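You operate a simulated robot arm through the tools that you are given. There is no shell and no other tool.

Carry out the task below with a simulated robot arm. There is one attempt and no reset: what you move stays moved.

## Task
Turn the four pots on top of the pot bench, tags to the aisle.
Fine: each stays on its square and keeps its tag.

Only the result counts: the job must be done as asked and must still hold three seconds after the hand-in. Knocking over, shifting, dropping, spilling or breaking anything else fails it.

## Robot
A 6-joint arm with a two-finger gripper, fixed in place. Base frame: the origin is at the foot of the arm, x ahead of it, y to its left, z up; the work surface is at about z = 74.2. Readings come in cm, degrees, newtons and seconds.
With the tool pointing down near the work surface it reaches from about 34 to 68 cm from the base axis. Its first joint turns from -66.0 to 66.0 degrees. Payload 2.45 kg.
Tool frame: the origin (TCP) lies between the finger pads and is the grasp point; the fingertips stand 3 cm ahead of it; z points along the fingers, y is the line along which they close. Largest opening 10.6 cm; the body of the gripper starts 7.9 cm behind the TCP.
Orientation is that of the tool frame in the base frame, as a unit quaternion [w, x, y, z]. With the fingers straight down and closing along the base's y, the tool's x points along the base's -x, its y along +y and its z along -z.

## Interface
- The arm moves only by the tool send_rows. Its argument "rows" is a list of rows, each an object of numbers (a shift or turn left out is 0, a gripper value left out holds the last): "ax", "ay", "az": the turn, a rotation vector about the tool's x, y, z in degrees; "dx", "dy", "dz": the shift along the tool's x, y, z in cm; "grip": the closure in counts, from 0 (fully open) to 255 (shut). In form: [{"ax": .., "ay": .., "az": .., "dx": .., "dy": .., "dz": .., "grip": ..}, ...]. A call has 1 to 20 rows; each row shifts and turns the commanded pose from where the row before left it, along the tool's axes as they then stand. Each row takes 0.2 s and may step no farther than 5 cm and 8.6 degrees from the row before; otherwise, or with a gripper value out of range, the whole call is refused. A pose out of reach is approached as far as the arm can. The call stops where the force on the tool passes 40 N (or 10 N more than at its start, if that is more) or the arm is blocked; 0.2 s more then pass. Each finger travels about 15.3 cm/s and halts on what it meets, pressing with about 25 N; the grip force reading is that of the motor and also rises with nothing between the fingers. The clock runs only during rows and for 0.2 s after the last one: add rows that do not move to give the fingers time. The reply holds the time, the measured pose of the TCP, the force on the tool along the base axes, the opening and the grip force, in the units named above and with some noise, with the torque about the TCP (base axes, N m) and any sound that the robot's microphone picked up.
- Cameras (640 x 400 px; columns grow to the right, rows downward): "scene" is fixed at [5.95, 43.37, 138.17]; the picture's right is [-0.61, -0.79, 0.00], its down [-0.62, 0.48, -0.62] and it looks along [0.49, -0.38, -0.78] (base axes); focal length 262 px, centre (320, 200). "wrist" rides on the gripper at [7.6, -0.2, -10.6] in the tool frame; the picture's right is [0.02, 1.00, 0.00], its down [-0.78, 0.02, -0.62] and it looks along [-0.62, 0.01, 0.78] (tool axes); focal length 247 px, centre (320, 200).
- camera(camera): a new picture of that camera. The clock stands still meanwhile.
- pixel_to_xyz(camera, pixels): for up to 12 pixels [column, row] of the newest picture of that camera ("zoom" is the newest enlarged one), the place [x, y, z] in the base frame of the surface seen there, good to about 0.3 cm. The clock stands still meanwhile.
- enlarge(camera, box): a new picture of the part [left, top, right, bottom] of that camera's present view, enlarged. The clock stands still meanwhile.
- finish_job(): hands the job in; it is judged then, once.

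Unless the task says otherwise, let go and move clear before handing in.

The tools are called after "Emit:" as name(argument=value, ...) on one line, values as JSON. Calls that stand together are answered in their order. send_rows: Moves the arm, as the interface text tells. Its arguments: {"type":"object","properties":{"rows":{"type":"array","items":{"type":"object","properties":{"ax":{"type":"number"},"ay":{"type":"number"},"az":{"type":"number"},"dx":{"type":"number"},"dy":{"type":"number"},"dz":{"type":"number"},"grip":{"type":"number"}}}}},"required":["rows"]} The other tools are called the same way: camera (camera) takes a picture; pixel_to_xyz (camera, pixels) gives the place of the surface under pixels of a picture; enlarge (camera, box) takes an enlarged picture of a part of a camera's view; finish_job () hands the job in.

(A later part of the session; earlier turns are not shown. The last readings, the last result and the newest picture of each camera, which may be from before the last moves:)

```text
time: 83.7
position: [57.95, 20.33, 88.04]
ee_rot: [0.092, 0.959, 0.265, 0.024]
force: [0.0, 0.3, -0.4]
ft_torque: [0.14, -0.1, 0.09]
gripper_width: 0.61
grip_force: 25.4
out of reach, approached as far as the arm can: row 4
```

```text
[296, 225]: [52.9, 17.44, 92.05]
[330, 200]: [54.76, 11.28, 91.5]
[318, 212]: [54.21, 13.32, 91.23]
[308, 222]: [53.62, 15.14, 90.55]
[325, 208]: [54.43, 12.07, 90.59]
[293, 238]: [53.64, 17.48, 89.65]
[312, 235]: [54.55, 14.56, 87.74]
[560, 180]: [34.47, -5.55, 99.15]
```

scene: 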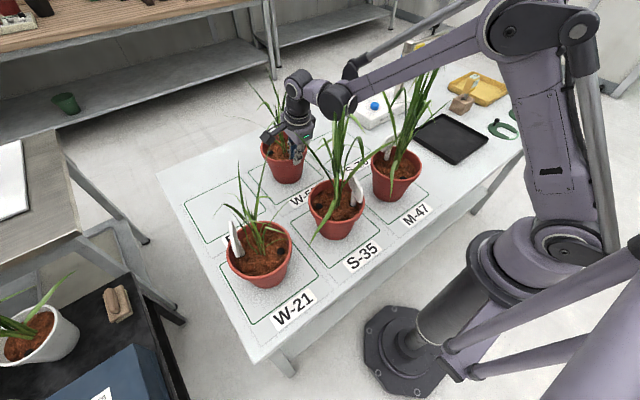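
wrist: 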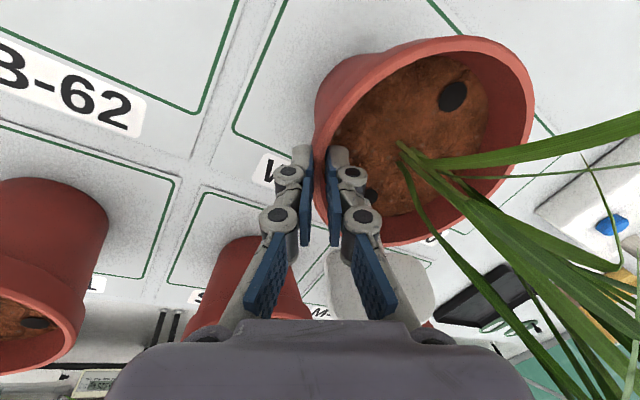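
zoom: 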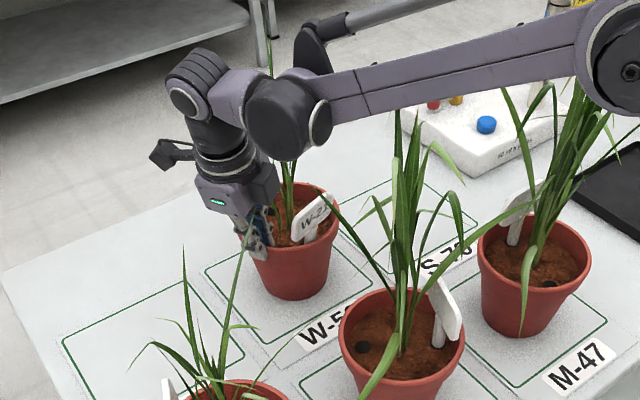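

The tag's plane is turned about 14° relative to its position (normal ≈195°, position ≈182°). I'll split the difference with about 9° more clockwise: open slightly, step back 16° around the rim, re-pinch and turn.

Emit:
send_rows(rows=[{"grip": 210}, {}, {"dx": -0.931, "dy": 0.081, "dz": 0.016, "ay": 1.527, "az": -7.853}, {"dx": -0.931, "dy": 0.081, "dz": 0.016, "ay": 1.527, "az": -7.853}, {}, {"grip": 235}, {"grip": 255}, {}, {}])

Emit:
send_rows(rows=[{"dx": 0.582, "dy": 0.02, "dz": 0.003, "ay": -0.954, "az": 4.908}, {"dx": 0.582, "dy": 0.02, "dz": 0.003, "ay": -0.954, "az": 4.908}, {}])

Emit:
camera(camera="wrist")

Emit:
enlarge(camera="scene", box=[200, 50, 400, 230])

```text
time: 85.7
position: [56.59, 19.13, 88.19]
ee_rot: [0.087, 0.913, 0.397, 0.038]
force: [1.8, 1.1, -1.4]
ft_torque: [0.6, -0.41, 0.09]
gripper_width: 0.77
grip_force: 25.3
```

```text
time: 86.5
position: [57.5, 19.87, 87.95]
ee_rot: [0.09, 0.944, 0.316, 0.03]
force: [-0.2, 1.3, -1.8]
ft_torque: [0.34, -0.15, 0.07]
gripper_width: 0.75
grip_force: 24.9
```

```text
taken
```

wrist: 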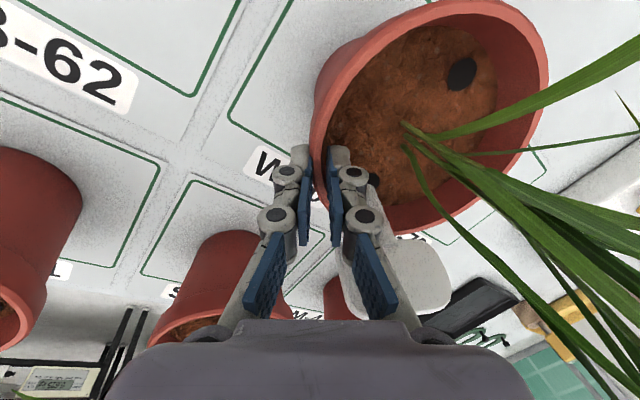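

```text
2.22 times, centred on (300, 140) of scene
```

zoom: 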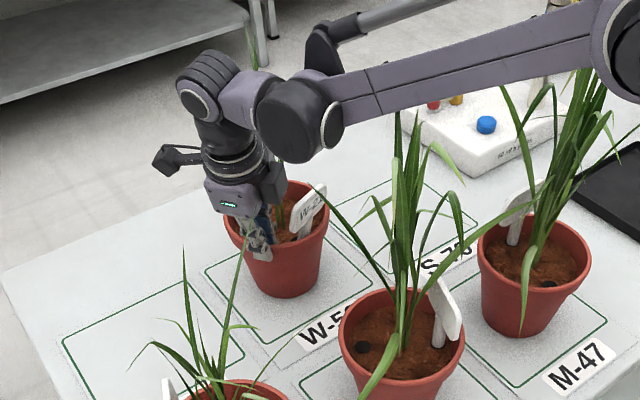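

The pot leans slightly in this pinch; releasing should let it settle flat. I'll open and back off along the tool axis.

Emit:
send_rows(rows=[{"grip": 215}, {"grip": 200}, {"grip": 170}, {}, {"dz": -2}, {"dz": -3}, {"dz": -3}, {"dz": -3}, {}])

Emit:
camera(camera="wrist")

Emit:
enlarge(camera="scene", box=[200, 50, 400, 230])

```text
time: 88.5
position: [56.27, 21.71, 98.91]
ee_rot: [0.089, 0.944, 0.315, 0.03]
force: [-0.2, -0.3, 0.0]
ft_torque: [0.03, 0.0, -0.02]
gripper_width: 3.53
grip_force: 0.0
```

```text
taken
```

wrist: 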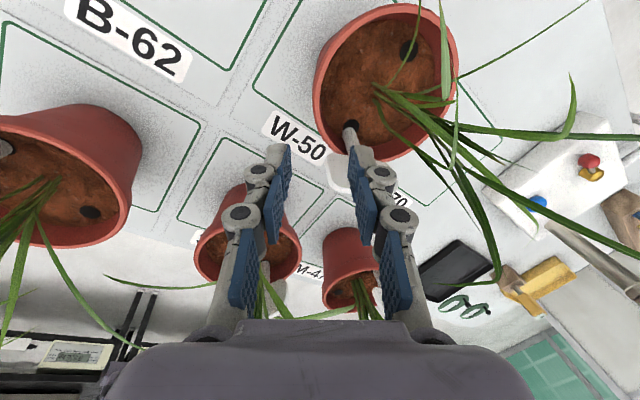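

```text
2.22 times, centred on (300, 140) of scene
```

zoom: 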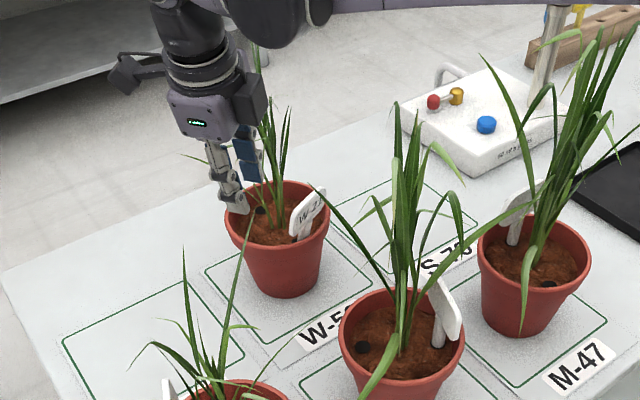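

W-50's pot is released, flat, with its tag toward the aisle. I'll measure its plug, stake, rim and tag now.

Emit:
pixel_to_xyz(camera="wrist", pixels=[[410, 50], [351, 126], [318, 75], [350, 22], [455, 40], [455, 80], [400, 7], [385, 157]])

Emit:
pixel_to_xyz(camera="zoom", pixels=[[293, 228], [325, 192], [305, 215], [318, 203], [300, 235], [322, 207], [260, 290], [226, 222], [328, 235]])

```text
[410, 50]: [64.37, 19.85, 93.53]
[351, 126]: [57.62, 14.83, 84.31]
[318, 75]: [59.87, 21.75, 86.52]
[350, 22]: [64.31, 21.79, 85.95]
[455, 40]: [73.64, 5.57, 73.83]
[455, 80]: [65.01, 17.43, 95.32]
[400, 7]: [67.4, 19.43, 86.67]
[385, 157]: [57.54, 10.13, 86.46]
```

```text
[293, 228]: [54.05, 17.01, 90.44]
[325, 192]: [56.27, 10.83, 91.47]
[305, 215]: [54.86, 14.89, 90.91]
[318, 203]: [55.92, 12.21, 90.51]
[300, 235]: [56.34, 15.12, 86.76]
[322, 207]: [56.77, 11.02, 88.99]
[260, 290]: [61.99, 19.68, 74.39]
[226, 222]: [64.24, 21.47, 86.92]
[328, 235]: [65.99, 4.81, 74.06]
```

Numbers suggest the last nudge slipped (tag normal still ≈199°, position ≈182°). I'll zoom in the wrist view for a better measure.

Emit:
enlarge(camera="wrist", box=[290, 0, 480, 210])

Emit:
enlarge(camera="scene", box=[260, 110, 330, 190])

Emit:
pixel_to_xyz(camera="zoom", pixels=[[280, 215], [310, 175], [330, 160], [345, 145], [300, 215], [335, 175], [295, 245], [220, 145], [390, 270], [200, 120]])

```text
1.90 times, centred on (385, 105) of wrist
```

zoom: 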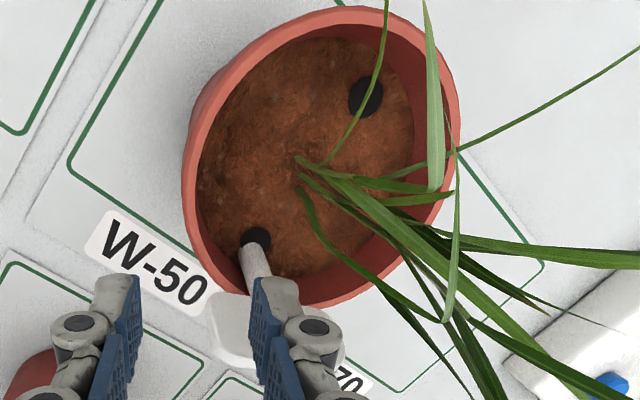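

```text
5.00 times, centred on (295, 150) of scene
```

zoom: 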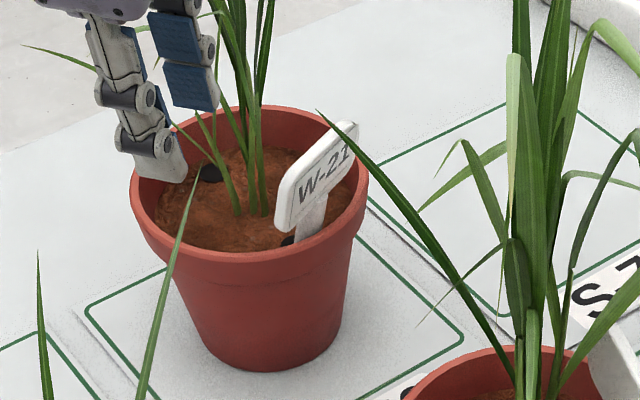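

```text
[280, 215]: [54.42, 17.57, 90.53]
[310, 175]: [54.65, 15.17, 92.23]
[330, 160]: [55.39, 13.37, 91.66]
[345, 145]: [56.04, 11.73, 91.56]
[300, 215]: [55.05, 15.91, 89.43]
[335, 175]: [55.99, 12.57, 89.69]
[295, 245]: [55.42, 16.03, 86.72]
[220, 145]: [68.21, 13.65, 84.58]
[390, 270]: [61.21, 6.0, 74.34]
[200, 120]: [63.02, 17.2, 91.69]
```

I'll get the plug position off the leaf edge and more rim points from the wrist picture.

Emit:
pixel_to_xyz(camera="wrist", pixels=[[403, 54], [415, 54], [318, 80], [315, 100], [330, 50], [365, 20], [385, 12], [350, 126], [335, 140], [346, 30]])

```text
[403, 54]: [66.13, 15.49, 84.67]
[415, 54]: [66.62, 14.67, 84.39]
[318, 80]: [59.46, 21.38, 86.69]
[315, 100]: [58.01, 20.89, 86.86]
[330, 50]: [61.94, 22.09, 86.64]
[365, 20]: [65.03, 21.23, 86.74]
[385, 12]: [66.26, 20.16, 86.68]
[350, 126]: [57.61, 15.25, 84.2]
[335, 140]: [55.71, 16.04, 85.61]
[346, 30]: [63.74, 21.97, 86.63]
```

The pot's centre is now (61.95,15.5), line at 180°, tag face ≈199°, so I'll turn it another ~10° clockwise. Re-aligning for a pinch at azimuth 140° (clear of the tag end by over 3 cm) and descending.

Emit:
send_rows(rows=[{"ay": 1.24, "az": -6.38}, {"ay": 1.24, "az": -6.38}, {"dx": -1.113, "dy": -0.435, "dz": 0.017}, {}, {"dz": 3}, {"dz": 3}, {"dz": 2}, {}])

Emit:
enlarge(camera="wrist", box=[200, 0, 520, 240])

```text
time: 90.3
position: [56.25, 20.18, 90.71]
ee_rot: [0.086, 0.903, 0.42, 0.04]
force: [0.4, -0.6, 0.2]
ft_torque: [-0.02, 0.0, 0.03]
gripper_width: 3.52
grip_force: 0.0
```

```text
1.67 times, centred on (360, 120) of wrist
```

zoom: 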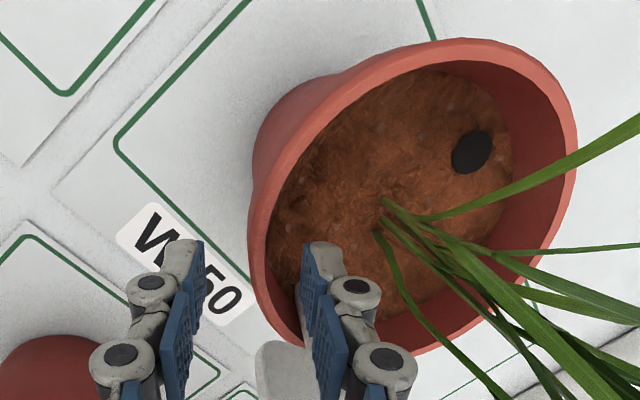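

The rim lies between the fingers and the tag is behind them with clearance. Descending the last 2.7 cm, closing gently, then turning 12°.

Emit:
send_rows(rows=[{"dz": 1.4}, {"dz": 1.3}, {}, {"grip": 200}, {"grip": 225}, {"grip": 240}, {"grip": 255}, {}, {}])

Emit:
enlarge(camera="wrist", box=[200, 0, 520, 240])

Emit:
pixel_to_xyz(camera="zoom", pixels=[[440, 170], [310, 330], [270, 210], [320, 140], [400, 83], [460, 66], [540, 75], [590, 120], [605, 190]])

```text
time: 92.3
position: [56.83, 19.89, 88.01]
ee_rot: [0.086, 0.903, 0.42, 0.041]
force: [0.1, -1.8, 1.3]
ft_torque: [0.03, -0.14, -0.16]
gripper_width: 0.92
grip_force: 25.0
```

```text
1.67 times, centred on (360, 120) of wrist
```

zoom: 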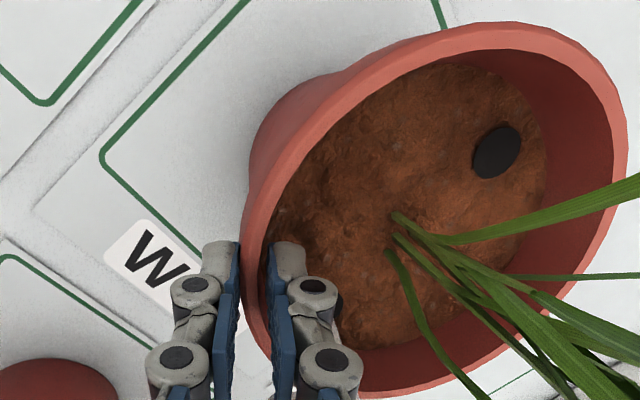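

```text
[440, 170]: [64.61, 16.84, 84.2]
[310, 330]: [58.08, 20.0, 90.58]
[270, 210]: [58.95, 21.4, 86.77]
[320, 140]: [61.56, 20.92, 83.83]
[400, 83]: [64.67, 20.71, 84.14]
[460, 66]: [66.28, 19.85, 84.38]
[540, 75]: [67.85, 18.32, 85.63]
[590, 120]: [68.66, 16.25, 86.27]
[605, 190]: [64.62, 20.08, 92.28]
```

Pinched again (0.92 cm, low torque). Turning 12° clockwise in two steps and checking the plug line.

Emit:
send_rows(rows=[{"dx": 0.7, "dy": 0.036, "dz": 0.007, "ay": -1.145, "az": 5.967}, {"dx": 0.7, "dy": 0.036, "dz": 0.007, "ay": -1.145, "az": 5.967}, {}])

Emit:
send_rows(rows=[{"grip": 220}, {"grip": 200}, {"grip": 170}, {}, {"dz": -2}, {"dz": -3}, {"dz": -3}, {"dz": -3}, {}])

Emit:
camera(camera="wrist")

Emit:
enlarge(camera="scene", box=[260, 110, 330, 190])

```text
time: 93.1
position: [57.68, 20.79, 88.19]
ee_rot: [0.09, 0.942, 0.322, 0.031]
force: [-0.2, 2.8, 0.6]
ft_torque: [0.51, -0.29, 0.24]
gripper_width: 0.96
grip_force: 25.6
```

```text
time: 95.1
position: [56.53, 22.5, 99.25]
ee_rot: [0.091, 0.942, 0.322, 0.031]
force: [0.0, -0.3, 0.2]
ft_torque: [-0.02, -0.02, 0.0]
gripper_width: 3.51
grip_force: 0.0
```

```text
taken
```

wrist: 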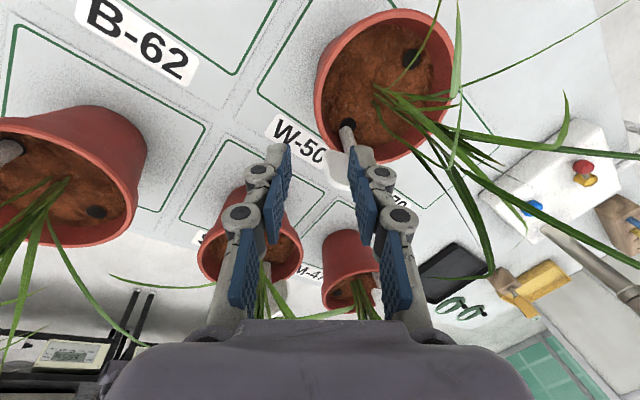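

```text
5.00 times, centred on (295, 150) of scene
```

zoom: 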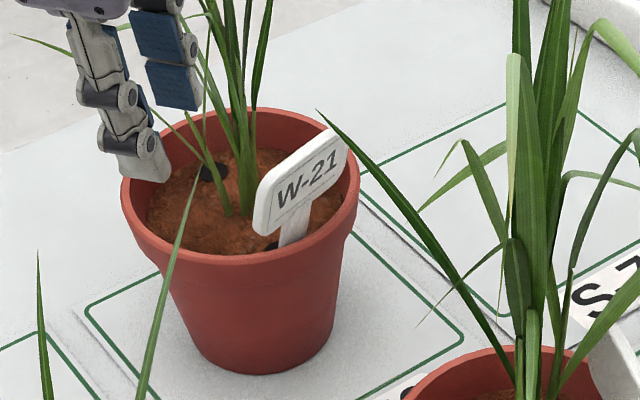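

Emit:
pixel_to_xyz(camera="zoom", pixels=[[262, 215], [285, 180], [310, 163], [335, 148], [275, 210], [300, 195], [330, 170], [285, 235], [140, 210], [250, 370]])

Emit:
pixel_to_xyz(camera="wrist", pixels=[[414, 60], [404, 58], [347, 124], [317, 85], [330, 52], [365, 22], [385, 15], [346, 33], [320, 110]])

```text
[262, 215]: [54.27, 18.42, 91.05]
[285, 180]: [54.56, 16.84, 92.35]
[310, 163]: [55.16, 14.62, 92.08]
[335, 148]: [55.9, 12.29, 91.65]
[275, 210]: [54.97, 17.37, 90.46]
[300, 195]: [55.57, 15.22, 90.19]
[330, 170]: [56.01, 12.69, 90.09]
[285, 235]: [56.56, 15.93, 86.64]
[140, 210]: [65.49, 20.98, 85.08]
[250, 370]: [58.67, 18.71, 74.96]
```

```text
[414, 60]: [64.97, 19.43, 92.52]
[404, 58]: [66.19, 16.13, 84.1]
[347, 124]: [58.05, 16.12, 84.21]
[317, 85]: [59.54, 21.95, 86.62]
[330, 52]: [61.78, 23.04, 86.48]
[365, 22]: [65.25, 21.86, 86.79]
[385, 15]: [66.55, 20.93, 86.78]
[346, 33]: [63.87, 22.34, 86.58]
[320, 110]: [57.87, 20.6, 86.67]
```

W-50's pot now reads about 177° by its stake line and 193° by the tag face, flat and well inside its square. Next is S-35's pot (tag ≈−113°, needs about −67°). I'll level the tool, rise, and look for a leaf-free pinch spot.

Emit:
send_rows(rows=[{"dz": -3}, {"dz": -3}, {"dz": -3}, {"ax": 5.5}, {"ax": 5.5}, {"dz": -3}, {}])

Emit:
camera(camera="wrist")

Emit:
camera(camera="scene")

```text
time: 96.7
position: [55.42, 23.7, 110.83]
ee_rot: [-0.001, 0.946, 0.324, 0.0]
force: [0.9, 0.3, 0.3]
ft_torque: [-0.01, -0.04, 0.0]
gripper_width: 3.52
grip_force: 0.1
```

```text
taken
```

wrist: 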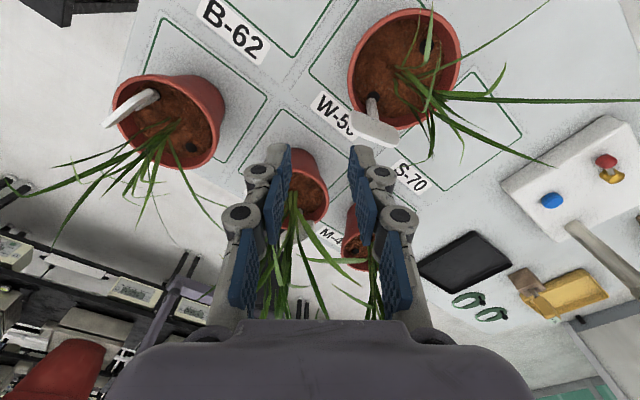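

```text
taken
```

scene: 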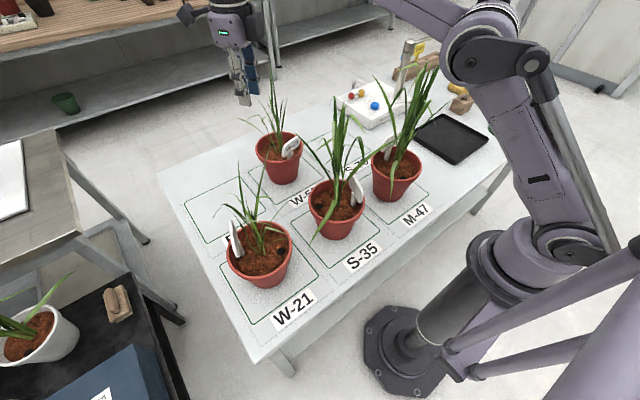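

All pots look undisturbed. I'll move over the free S-70 side at z≈114 and yaw to about −50° for S-35's pinch.

Emit:
send_rows(rows=[{"dz": -3}, {"dx": -3.55, "dy": 2.49}, {"dx": -3.55, "dy": 2.49}, {"dx": -3.55, "dy": 2.49}, {"dx": -3.55, "dy": 2.49}, {"dx": -3.55, "dy": 2.49}, {}])

Emit:
send_rows(rows=[{"az": -8.4}, {"az": -8.4}, {"az": -8.4}, {"az": -8.4}, {"az": -8.4}, {"az": -8.4}, {"az": -8.4}, {"az": -8.4}, {"az": -8.4}, {"az": -8.4}, {"az": -8.4}, {"az": -8.4}, {"az": -8.4}, {"az": -8.4}, {"az": -8.4}, {"az": -8.4}, {"az": -8.4}, {}])

Emit:
camera(camera="wrist")

```text
time: 98.3
position: [48.92, 2.97, 114.05]
ee_rot: [-0.001, 0.946, 0.323, 0.0]
force: [-1.4, 0.2, -0.6]
ft_torque: [0.01, 0.01, -0.02]
gripper_width: 3.53
grip_force: 0.0
```

```text
time: 102.1
position: [48.95, 3.07, 113.88]
ee_rot: [-0.001, -0.005, 1.0, 0.001]
force: [0.7, 0.3, 0.3]
ft_torque: [-0.01, 0.01, 0.01]
gripper_width: 3.55
grip_force: 0.0
```

```text
taken
```

wrist: 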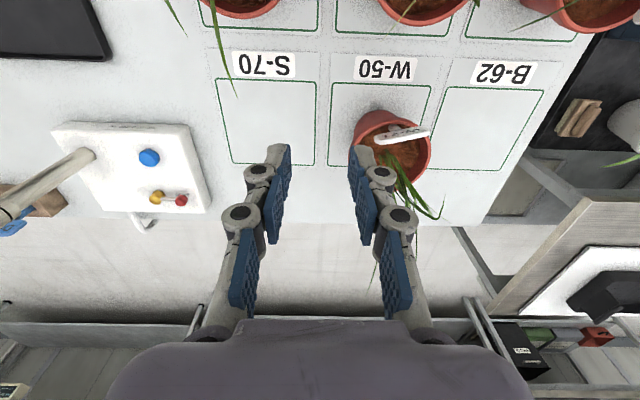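

W-50's pot sits within its square. Now yawing to −35° and lowering diagonally from the free side to a hover beside S-35's pot at azimuth −55°.

Emit:
send_rows(rows=[{"az": -8.6}, {"az": -8.6}, {"az": -8.6}, {"az": -8.6}, {"dx": 0.99, "dy": 2.07, "dz": 3.28}, {"dx": 0.99, "dy": 2.07, "dz": 3.28}, {"dx": 0.99, "dy": 2.07, "dz": 3.28}, {"ax": -5.5}, {"ax": -5.5}, {"dx": 0.99, "dy": 2.03, "dz": 3.2}, {}])

Emit:
camera(camera="wrist")

Emit:
enlarge(camera="scene", box=[280, 40, 480, 260])

```text
time: 104.5
position: [40.57, 7.86, 101.34]
ee_rot: [-0.029, -0.299, 0.949, 0.092]
force: [0.7, 0.0, -0.6]
ft_torque: [0.0, 0.0, 0.0]
gripper_width: 3.52
grip_force: 0.0
```

```text
taken
```

wrist: 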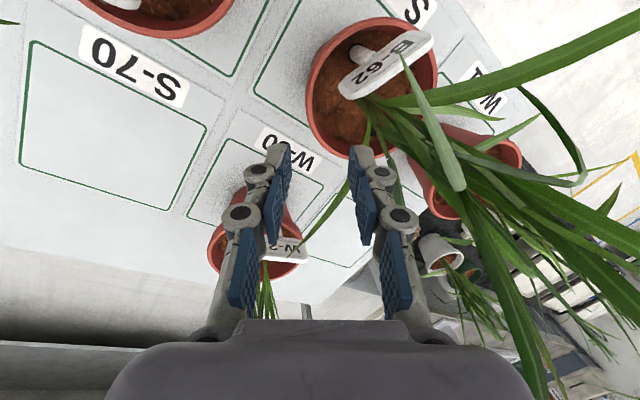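

```text
1.82 times, centred on (380, 150) of scene
```

zoom: 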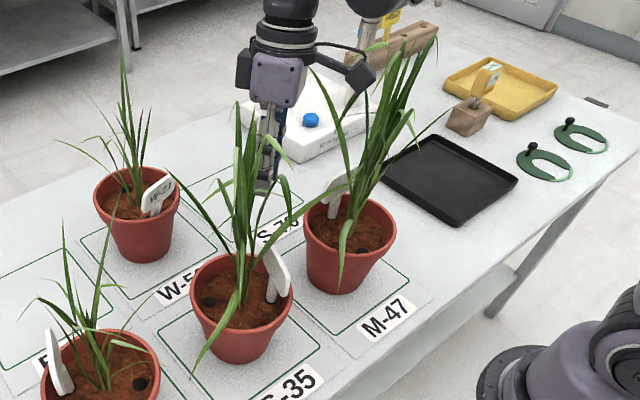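

This pot's tag reads "B-62"; its near end is at wrist pixel [345,92]. I'll measure tag and rim before going down.

Emit:
enlarge(camera="wrist", box=[250, 0, 470, 180])

Emit:
pixel_to_xyz(camera="wrist", pixels=[[347, 94], [428, 37], [350, 52], [311, 90], [310, 110], [330, 45], [365, 22], [432, 45], [438, 80], [330, 150], [345, 200], [325, 225]])

```text
2.22 times, centred on (360, 90) of wrist
```

zoom: 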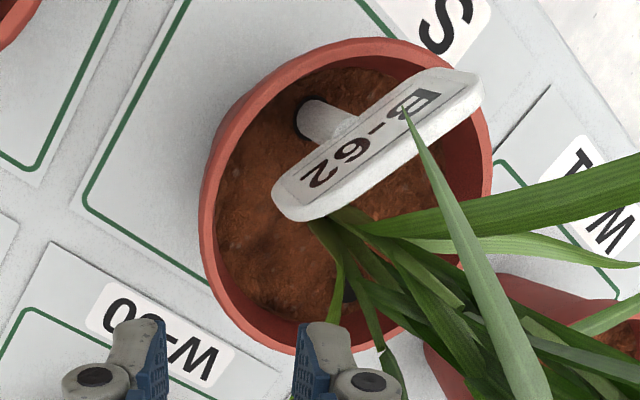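

```text
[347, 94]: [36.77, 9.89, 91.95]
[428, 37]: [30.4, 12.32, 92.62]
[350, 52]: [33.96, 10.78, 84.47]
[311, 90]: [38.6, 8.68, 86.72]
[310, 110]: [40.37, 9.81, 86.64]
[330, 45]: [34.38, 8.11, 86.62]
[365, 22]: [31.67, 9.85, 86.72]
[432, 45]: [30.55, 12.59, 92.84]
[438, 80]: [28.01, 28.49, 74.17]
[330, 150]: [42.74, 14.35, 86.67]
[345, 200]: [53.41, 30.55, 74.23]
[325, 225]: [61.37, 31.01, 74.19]
```

The centre is about (36.05,14.75) and the tag end is at (36.8,9.9), so I'll pinch at azimuth −50° with the fingers narrowed to 2.7 cm for clearance. Aligning and descending most of the way.

Emit:
send_rows(rows=[{"ay": 0.95, "az": -4.9, "grip": 190}, {"dx": -0.97, "dy": -1.07, "dz": -0.21}, {}, {"dz": 3.5}, {"dz": 3.5}, {"dz": 3}, {}])

Emit:
enlarge(camera="wrist", box=[200, 0, 520, 240])

Emit:
enlarge(camera="scene", box=[280, 40, 480, 260])

```text
time: 106.1
position: [41.01, 9.25, 91.49]
ee_rot: [-0.034, -0.341, 0.935, 0.091]
force: [0.0, 0.2, 0.6]
ft_torque: [-0.03, 0.03, 0.01]
gripper_width: 2.7
grip_force: 0.0
```

```text
1.67 times, centred on (360, 120) of wrist
```

zoom: 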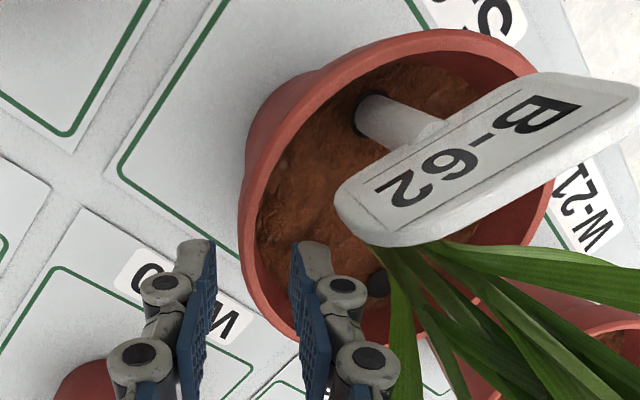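

```text
1.82 times, centred on (380, 150) of scene
```

zoom: 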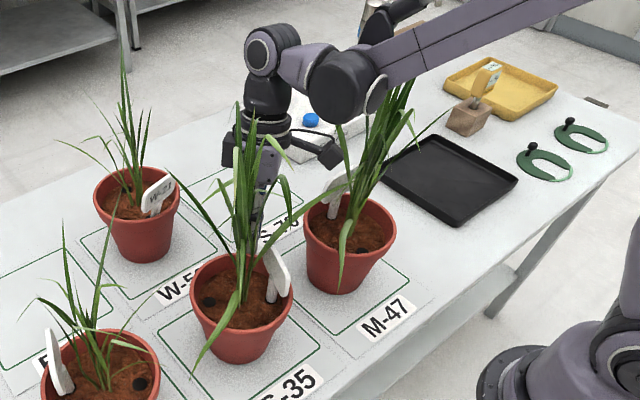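

The rim is centred between the fingers and the tag is clear. Descending 3.5 cm and closing.

Emit:
send_rows(rows=[{"dz": 1.8}, {"dz": 1.7}, {}, {"grip": 215}, {"grip": 235}, {"grip": 255}, {}, {}])

Emit:
enlarge(camera="wrist", box=[200, 0, 520, 240])

Emit:
pixel_to_xyz(camera="zoom", pixels=[[258, 250], [268, 205], [290, 165], [320, 130], [360, 95], [410, 70], [470, 55], [540, 70], [600, 150], [350, 310]])

```text
time: 107.9
position: [40.47, 9.61, 88.03]
ee_rot: [-0.034, -0.34, 0.935, 0.091]
force: [-1.3, 2.9, 1.5]
ft_torque: [0.25, -0.37, 0.04]
gripper_width: 0.84
grip_force: 25.2
```

```text
1.67 times, centred on (360, 120) of wrist
```

zoom: 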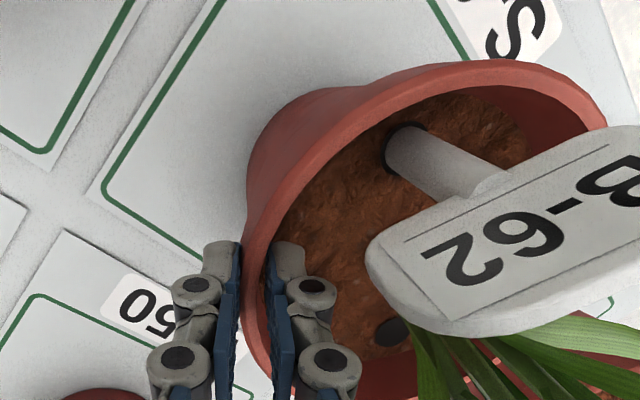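

```text
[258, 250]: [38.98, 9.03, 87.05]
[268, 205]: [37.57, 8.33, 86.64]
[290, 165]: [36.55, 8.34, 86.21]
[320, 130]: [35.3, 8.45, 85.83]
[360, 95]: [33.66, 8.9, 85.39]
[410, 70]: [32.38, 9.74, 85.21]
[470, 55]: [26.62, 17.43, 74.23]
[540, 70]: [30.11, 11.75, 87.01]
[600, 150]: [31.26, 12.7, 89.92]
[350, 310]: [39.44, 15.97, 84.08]
```

Gripped at r≈6.8 cm. Starting the clockwise swing with half of the 65°.

Emit:
send_rows(rows=[{"dx": 0.958, "dy": 0.056, "dz": 0.009, "ay": -1.55, "az": 7.976}, {"dx": 0.958, "dy": 0.056, "dz": 0.009, "ay": -1.55, "az": 7.976}, {"dx": 0.958, "dy": 0.056, "dz": 0.009, "ay": -1.55, "az": 7.976}, {"dx": 0.958, "dy": 0.056, "dz": 0.009, "ay": -1.55, "az": 7.976}, {}])

Emit:
camera(camera="scene")

Emit:
camera(camera="wrist")

```text
time: 109.1
position: [37.02, 8.15, 87.91]
ee_rot: [-0.007, -0.064, 0.993, 0.096]
force: [-1.4, 1.4, 1.1]
ft_torque: [-0.04, -0.09, 0.14]
gripper_width: 0.88
grip_force: 25.3
```

```text
taken
```

scene: 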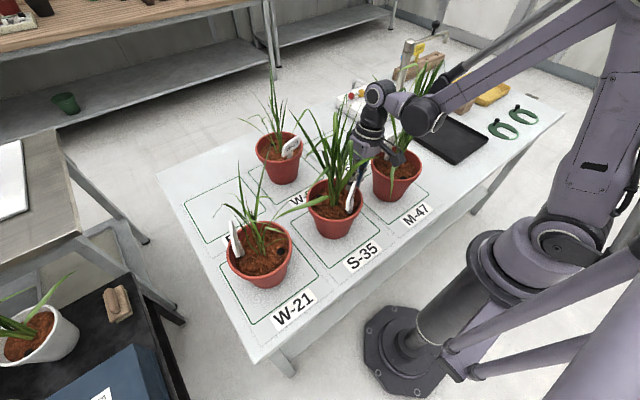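

```text
taken
```

wrist: 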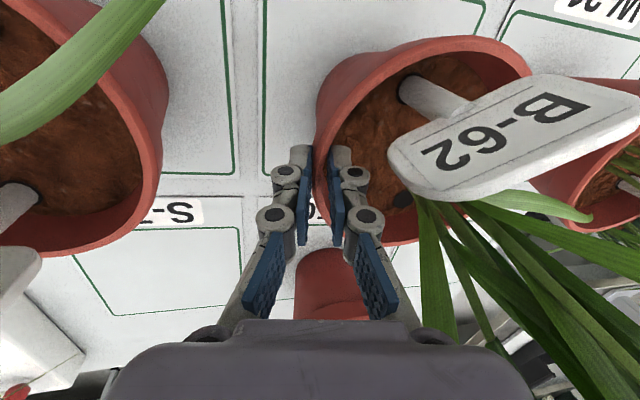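

Turning well with small forces. Continuing with the remaining 32°.

Emit:
send_rows(rows=[{"dx": 0.958, "dy": 0.056, "dz": 0.009, "ay": -1.55, "az": 7.976}, {"dx": 0.958, "dy": 0.056, "dz": 0.009, "ay": -1.55, "az": 7.976}, {"dx": 0.958, "dy": 0.056, "dz": 0.009, "ay": -1.55, "az": 7.976}, {"dx": 0.958, "dy": 0.056, "dz": 0.009, "ay": -1.55, "az": 7.976}, {}])

Emit:
camera(camera="wrist")

Emit:
enlarge(camera="scene", box=[290, 110, 450, 260])

```text
time: 110.3
position: [33.27, 8.67, 88.01]
ee_rot: [0.021, 0.217, 0.971, 0.093]
force: [2.3, 0.4, 3.6]
ft_torque: [-0.22, -0.57, -0.01]
gripper_width: 0.88
grip_force: 25.1
```

```text
taken
```

wrist: 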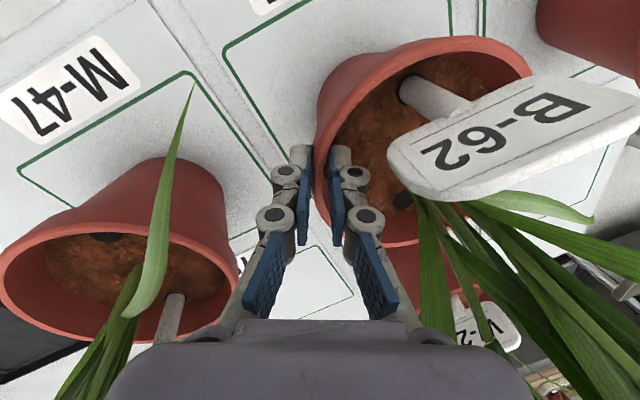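

```text
2.67 times, centred on (370, 185) of scene
```

zoom: 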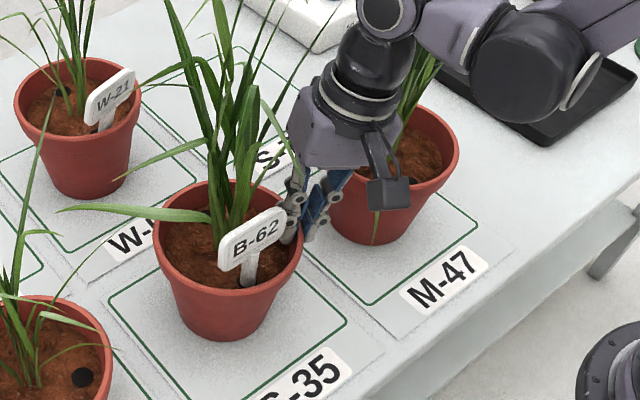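

S-35's pot now shows its "B-62" tag squarely to the aisle. I'll measure its plane before letting go.

Emit:
pixel_to_xyz(camera="zoom", pixels=[[225, 255], [280, 222], [228, 245], [278, 212], [250, 240], [248, 275], [160, 240], [300, 240]])

Emit:
pixel_to_xyz(camera="wrist", pixels=[[408, 92], [400, 200], [398, 148], [625, 90], [335, 90], [365, 65], [420, 42], [480, 40], [520, 65]])

```text
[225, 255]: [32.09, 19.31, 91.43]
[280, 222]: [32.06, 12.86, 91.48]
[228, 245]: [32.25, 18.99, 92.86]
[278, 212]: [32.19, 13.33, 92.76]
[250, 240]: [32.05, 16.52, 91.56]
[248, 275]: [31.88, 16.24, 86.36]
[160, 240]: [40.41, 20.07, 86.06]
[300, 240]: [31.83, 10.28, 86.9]
```

```text
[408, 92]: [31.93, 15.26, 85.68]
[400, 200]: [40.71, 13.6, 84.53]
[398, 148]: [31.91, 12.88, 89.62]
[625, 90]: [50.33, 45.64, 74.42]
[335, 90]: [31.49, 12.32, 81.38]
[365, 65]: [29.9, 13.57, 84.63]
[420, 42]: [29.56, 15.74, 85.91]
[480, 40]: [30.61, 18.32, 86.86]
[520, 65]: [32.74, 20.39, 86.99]
```

The tag face points at 180° and the stake line at 169°, which is good. Releasing and backing off along the tool axis.

Emit:
send_rows(rows=[{"grip": 225}, {"grip": 205}, {"grip": 185}, {}, {"dz": -2}, {"dz": -3}, {"dz": -3}, {"dz": -3}, {"dz": -3}, {}])

Emit:
camera(camera="wrist")

Emit:
camera(camera="scene")

```text
time: 112.5
position: [31.97, 6.26, 101.85]
ee_rot: [0.021, 0.216, 0.972, 0.094]
force: [-0.6, -0.1, -0.1]
ft_torque: [0.03, 0.05, 0.0]
gripper_width: 2.92
grip_force: 0.1
```

```text
taken
```

wrist: 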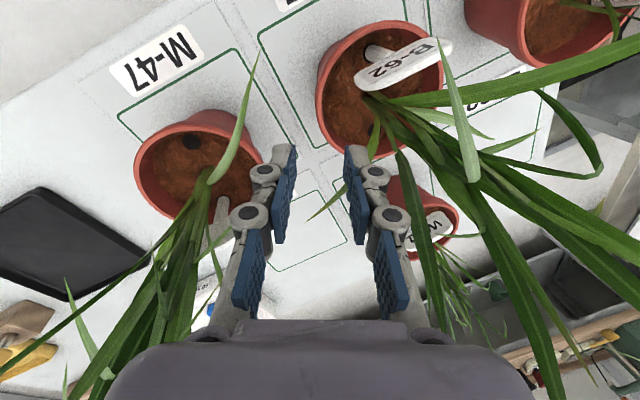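

```text
taken
```

scene: 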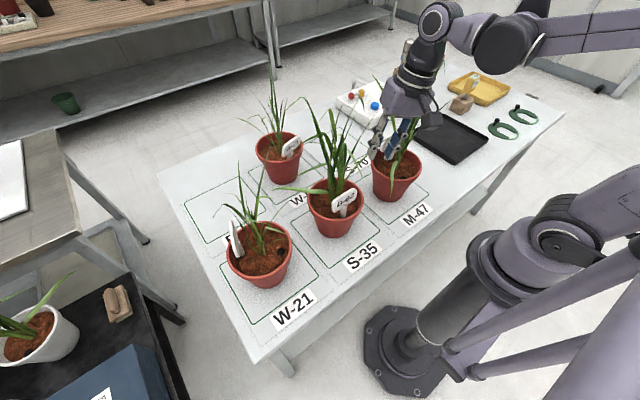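

Both finished pots look right and nothing else moved. Next is M-47's pot (tag about −5°, needs about −175°). I'll level, rise, move over the free middle area and unwind the yaw to −150°.

Emit:
send_rows(rows=[{"dz": -3}, {"dz": -3}, {"ax": 5.5}, {"ax": 5.5}, {"dx": -3.03, "dy": 0.59, "dz": -2}, {"dx": -3.03, "dy": 0.59, "dz": -2}, {"dx": -3.03, "dy": 0.59, "dz": -2}, {"dx": -3.03, "dy": 0.59, "dz": -1}, {}])

Emit:
send_rows(rows=[{"az": -8.5}, {"az": -8.5}, {"az": -8.5}, {"az": -8.5}, {"az": -8.5}, {"az": -8.5}, {"az": -8.5}, {"az": -8.5}, {"az": -8.5}, {"az": -8.5}, {"az": -8.5}, {"az": -8.5}, {"az": -8.5}, {"az": -8.5}, {"az": -8.5}, {"az": -8.5}, {"az": -8.5}, {"az": -8.5}, {"az": -8.5}, {"az": -8.5}])

Emit:
camera(camera="wrist")

Emit:
camera(camera="scene")

```text
time: 114.5
position: [43.62, 2.28, 114.91]
ee_rot: [-0.001, 0.217, 0.976, 0.001]
force: [0.3, -0.2, -0.4]
ft_torque: [0.01, -0.01, 0.0]
gripper_width: 2.89
grip_force: 0.3
```

```text
time: 118.7
position: [43.64, 2.22, 114.67]
ee_rot: [0.0, 0.954, -0.3, -0.001]
force: [0.1, -0.4, -0.6]
ft_torque: [-0.04, -0.03, 0.0]
gripper_width: 2.93
grip_force: 0.1
```

```text
taken
```

wrist: 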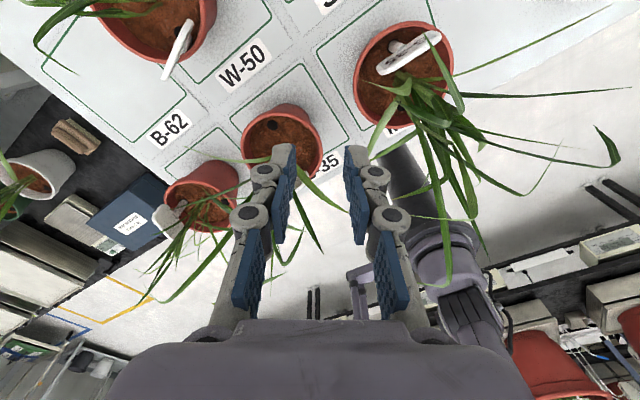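

```text
taken
```

scene: 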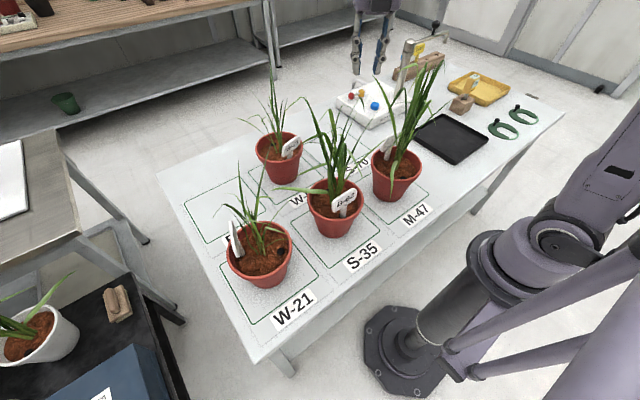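

The yaw is −145°. I'll zoom on M-47's pot at [405,75] to choose the pinch spot and measure it.

Emit:
enlarge(camera="wrist", box=[330, 0, 500, 150])

Emit:
pixel_to_xyz(camera="zoom", pixels=[[192, 155], [215, 100], [265, 65], [330, 55], [400, 75], [195, 210], [260, 190], [440, 100], [310, 135], [225, 265], [455, 150], [345, 215]])

```text
2.67 times, centred on (415, 75) of wrist
```

zoom: 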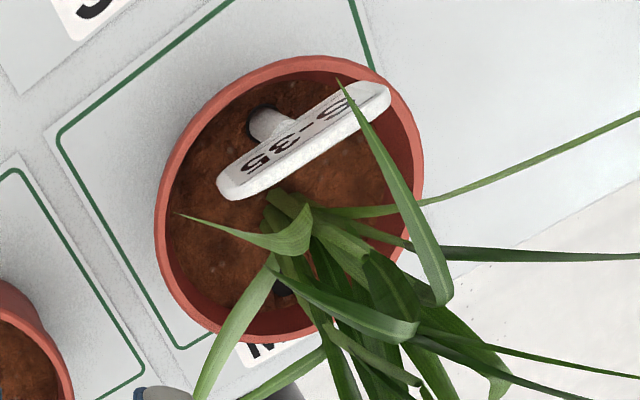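

```text
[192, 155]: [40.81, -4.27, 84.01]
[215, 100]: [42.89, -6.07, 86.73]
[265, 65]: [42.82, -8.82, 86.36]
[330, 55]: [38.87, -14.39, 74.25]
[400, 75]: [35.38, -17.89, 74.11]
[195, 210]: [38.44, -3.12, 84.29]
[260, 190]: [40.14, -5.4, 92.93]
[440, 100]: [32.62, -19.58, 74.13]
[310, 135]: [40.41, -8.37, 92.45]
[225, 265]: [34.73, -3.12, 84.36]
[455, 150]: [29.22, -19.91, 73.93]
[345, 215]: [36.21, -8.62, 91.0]
```

The rim is bare at the left of this view (azimuth ≈45–60°), with one curled leaf above it at [215,225]. I'll check that leaf's height and more rim points.

Emit:
pixel_to_xyz(camera="zoom", pixels=[[290, 238], [260, 238], [230, 230], [205, 222], [163, 200], [165, 160], [185, 120], [235, 78], [167, 260], [195, 310], [240, 300], [250, 335]])

```text
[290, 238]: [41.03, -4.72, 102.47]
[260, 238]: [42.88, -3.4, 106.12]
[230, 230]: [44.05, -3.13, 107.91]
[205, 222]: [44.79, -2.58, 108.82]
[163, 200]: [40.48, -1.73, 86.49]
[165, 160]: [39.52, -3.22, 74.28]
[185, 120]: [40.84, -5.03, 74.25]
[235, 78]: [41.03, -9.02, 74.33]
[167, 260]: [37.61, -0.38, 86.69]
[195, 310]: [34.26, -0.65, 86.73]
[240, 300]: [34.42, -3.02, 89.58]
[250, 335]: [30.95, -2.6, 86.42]
```

That leaf is high (z 102–109 at azimuth ≈25°), so azimuth 65° is midway between the leaves. Moving to the hover pose there with 11° outward tilt.

Emit:
send_rows(rows=[{"az": -5, "grip": 180}, {"az": -5}, {"dx": -0.81, "dy": 0.53, "dz": 3.47}, {"dx": -0.81, "dy": 0.53, "dz": 3.47}, {"ax": -5.5}, {"ax": -5.5}, {"dx": -0.81, "dy": -0.12, "dz": 3.5}, {"dx": -0.81, "dy": -0.12, "dz": 3.5}, {}])

Emit:
camera(camera="wrist")

Emit:
enlarge(camera="scene", box=[300, 20, 480, 230])

```text
time: 120.7
position: [39.87, 1.82, 100.68]
ee_rot: [0.093, 0.972, -0.216, -0.022]
force: [0.0, 0.3, 0.2]
ft_torque: [-0.03, 0.01, 0.01]
gripper_width: 3.11
grip_force: 0.0
```

```text
taken
```

wrist: 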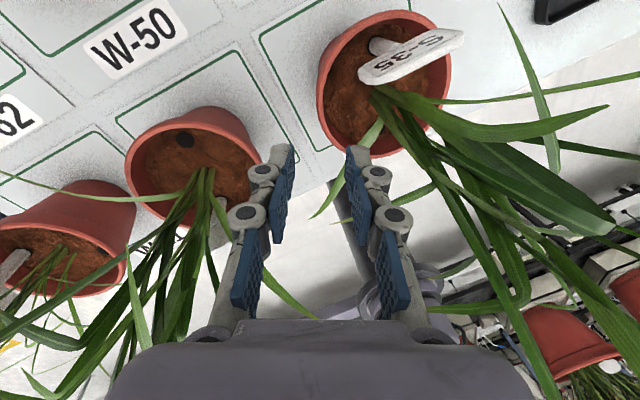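

```text
1.90 times, centred on (390, 125) of scene
```

zoom: 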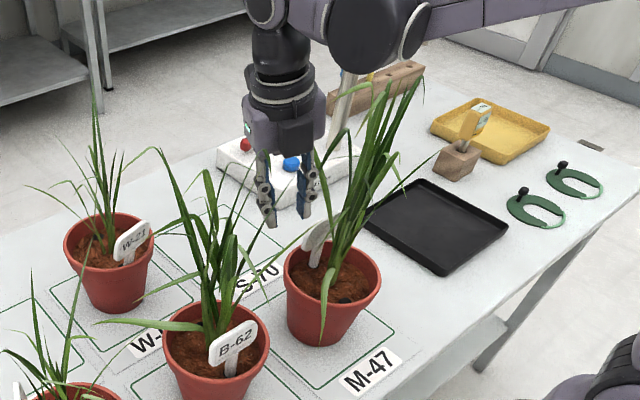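

Clear so far. I'll refine the pot centre from this closer view before descending.

Emit:
pixel_to_xyz(camera="wrist", pixels=[[320, 85], [321, 110], [330, 55], [350, 30], [380, 15], [410, 13], [435, 25], [447, 80], [335, 135], [362, 82], [455, 38], [385, 45]])

```text
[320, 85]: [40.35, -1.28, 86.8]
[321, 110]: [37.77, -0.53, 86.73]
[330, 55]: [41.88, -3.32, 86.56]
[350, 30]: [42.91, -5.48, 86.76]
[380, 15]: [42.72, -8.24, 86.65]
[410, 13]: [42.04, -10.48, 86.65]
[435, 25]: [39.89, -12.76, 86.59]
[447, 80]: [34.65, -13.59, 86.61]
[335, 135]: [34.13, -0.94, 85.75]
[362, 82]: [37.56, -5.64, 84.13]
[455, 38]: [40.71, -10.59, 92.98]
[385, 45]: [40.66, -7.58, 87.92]
```

The centre refines to (36.35,−6.95). Applying a small correction and descending to just above the rim.

Emit:
send_rows(rows=[{"dx": 0.52, "dy": 0.28, "dz": 0.055}, {"dz": 3}, {"dz": 3}, {"dz": 3}, {}])

Emit:
enlarge(camera="wrist", box=[200, 0, 520, 240])

```text
time: 121.9
position: [39.28, -0.32, 91.93]
ee_rot: [0.094, 0.972, -0.216, -0.022]
force: [-0.4, 0.8, 0.6]
ft_torque: [-0.02, -0.04, -0.02]
gripper_width: 3.11
grip_force: 0.1
```

```text
1.67 times, centred on (360, 120) of wrist
```

zoom: 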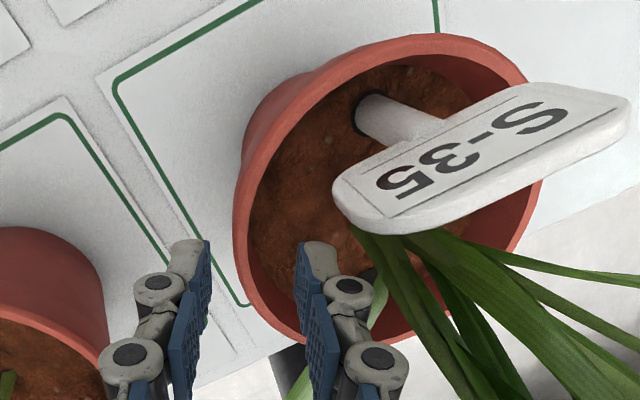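

The rim is between the fingers and the tag clear. Descending and closing.

Emit:
send_rows(rows=[{"dz": 2}, {"dz": 2}, {}, {"grip": 210}, {"grip": 232}, {"grip": 255}, {}, {}])

Emit:
enlarge(camera="wrist", box=[200, 0, 520, 240])

Emit:
enlarge(camera="scene", box=[300, 60, 480, 230])

```text
time: 123.7
position: [38.85, -1.03, 88.1]
ee_rot: [0.093, 0.972, -0.216, -0.021]
force: [-2.6, 0.1, 0.5]
ft_torque: [0.2, 0.47, -0.03]
gripper_width: 0.63
grip_force: 24.8
```

```text
1.67 times, centred on (360, 120) of wrist
```

zoom: 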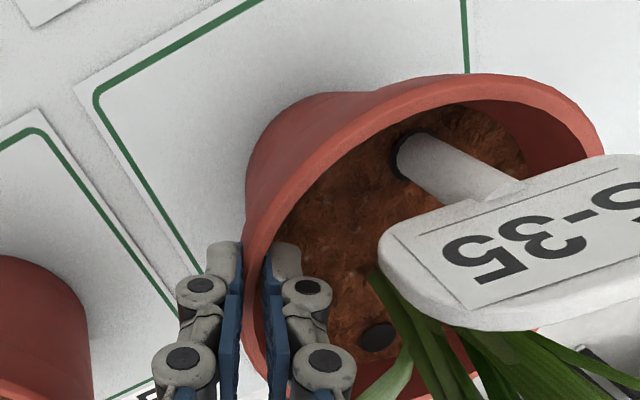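

```text
2.35 times, centred on (390, 145) of scene
```

zoom: 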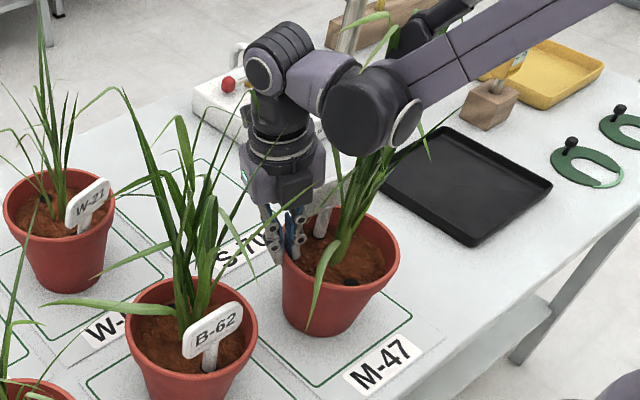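

Good aligned pinch (0.63 cm). Starting the clockwise swing: first 48°.

Emit:
send_rows(rows=[{"dx": 0.9255, "dy": 0.0635, "dz": 0.01, "ay": -1.527, "az": 7.853}, {"dx": 0.9255, "dy": 0.0635, "dz": 0.01, "ay": -1.527, "az": 7.853}, {"dx": 0.9255, "dy": 0.0635, "dz": 0.01, "ay": -1.527, "az": 7.853}, {"dx": 0.9255, "dy": 0.0635, "dz": 0.01, "ay": -1.527, "az": 7.853}, {"dx": 0.9255, "dy": 0.0635, "dz": 0.01, "ay": -1.527, "az": 7.853}, {"dx": 0.9255, "dy": 0.0635, "dz": 0.01, "ay": -1.527, "az": 7.853}, {}])

Emit:
camera(camera="wrist")

Emit:
camera(camera="scene")

```text
time: 125.3
position: [42.61, -5.1, 88.1]
ee_rot: [0.077, 0.8, -0.593, -0.059]
force: [-0.3, -1.1, -0.1]
ft_torque: [0.15, 0.01, 0.11]
gripper_width: 0.63
grip_force: 24.9
```

```text
taken
```

wrist: 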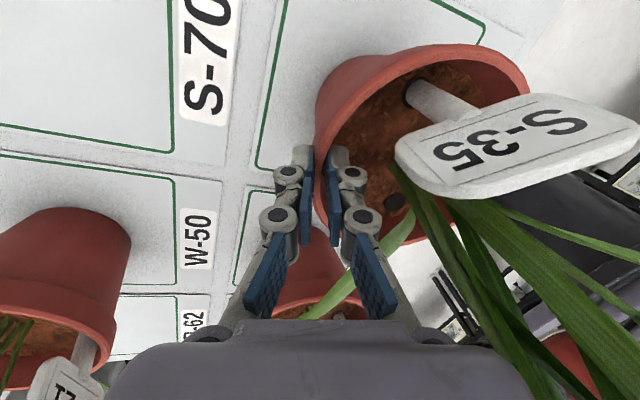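

```text
taken
```

scene: 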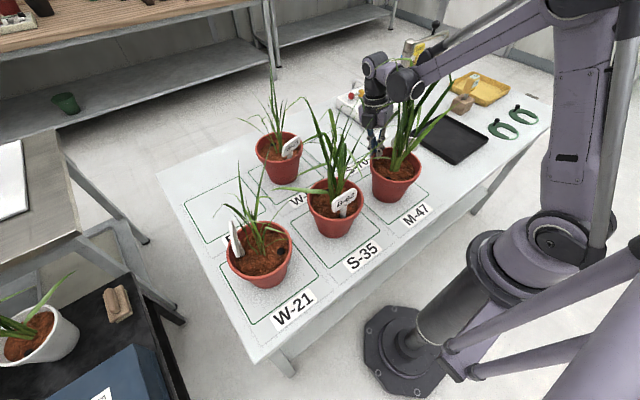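

Forces are near zero. Continuing another 64°.

Emit:
send_rows(rows=[{"dx": 0.9255, "dy": 0.0635, "dz": 0.01, "ay": -1.527, "az": 7.853}, {"dx": 0.9255, "dy": 0.0635, "dz": 0.01, "ay": -1.527, "az": 7.853}, {"dx": 0.9255, "dy": 0.0635, "dz": 0.01, "ay": -1.527, "az": 7.853}, {"dx": 0.9255, "dy": 0.0635, "dz": 0.01, "ay": -1.527, "az": 7.853}, {"dx": 0.9255, "dy": 0.0635, "dz": 0.01, "ay": -1.527, "az": 7.853}, {"dx": 0.9255, "dy": 0.0635, "dz": 0.01, "ay": -1.527, "az": 7.853}, {"dx": 0.9255, "dy": 0.0635, "dz": 0.01, "ay": -1.527, "az": 7.853}, {"dx": 0.9255, "dy": 0.0635, "dz": 0.01, "ay": -1.527, "az": 7.853}, {}])

Emit:
camera(camera="wrist")

Emit:
camera(camera="scene")

```text
time: 127.3
position: [40.85, -11.99, 88.09]
ee_rot: [-0.035, -0.363, 0.927, 0.09]
force: [-0.6, 1.5, 1.6]
ft_torque: [0.36, -0.32, 0.01]
gripper_width: 0.57
grip_force: 25.4
```

```text
taken
```

wrist: 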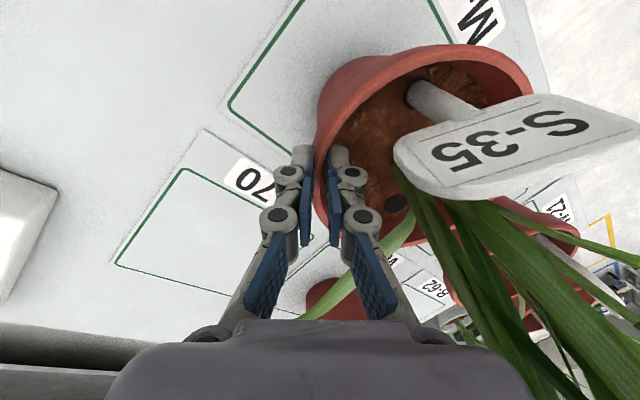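

```text
taken
```

scene: 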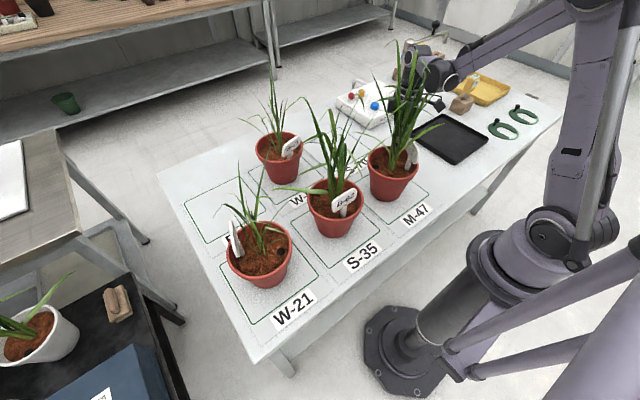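

112° done and everything else is still. Now the remaining 64°, in two halves.

Emit:
send_rows(rows=[{"dx": 0.9255, "dy": 0.0635, "dz": 0.01, "ay": -1.527, "az": 7.853}, {"dx": 0.9255, "dy": 0.0635, "dz": 0.01, "ay": -1.527, "az": 7.853}, {"dx": 0.9255, "dy": 0.0635, "dz": 0.01, "ay": -1.527, "az": 7.853}, {"dx": 0.9255, "dy": 0.0635, "dz": 0.01, "ay": -1.527, "az": 7.853}, {"dx": 0.9255, "dy": 0.0635, "dz": 0.01, "ay": -1.527, "az": 7.853}, {}])

Emit:
camera(camera="scene")

```text
time: 128.7
position: [36.59, -13.86, 88.21]
ee_rot: [-0.004, -0.025, 0.995, 0.097]
force: [1.6, 2.0, 3.5]
ft_torque: [0.09, -0.49, -0.01]
gripper_width: 0.6
grip_force: 25.4
```

```text
taken
```

scene: 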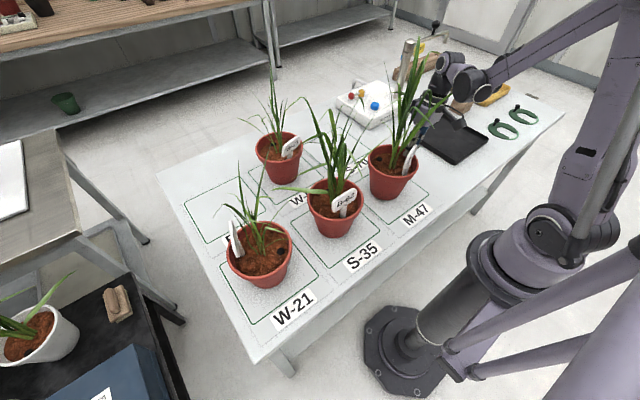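

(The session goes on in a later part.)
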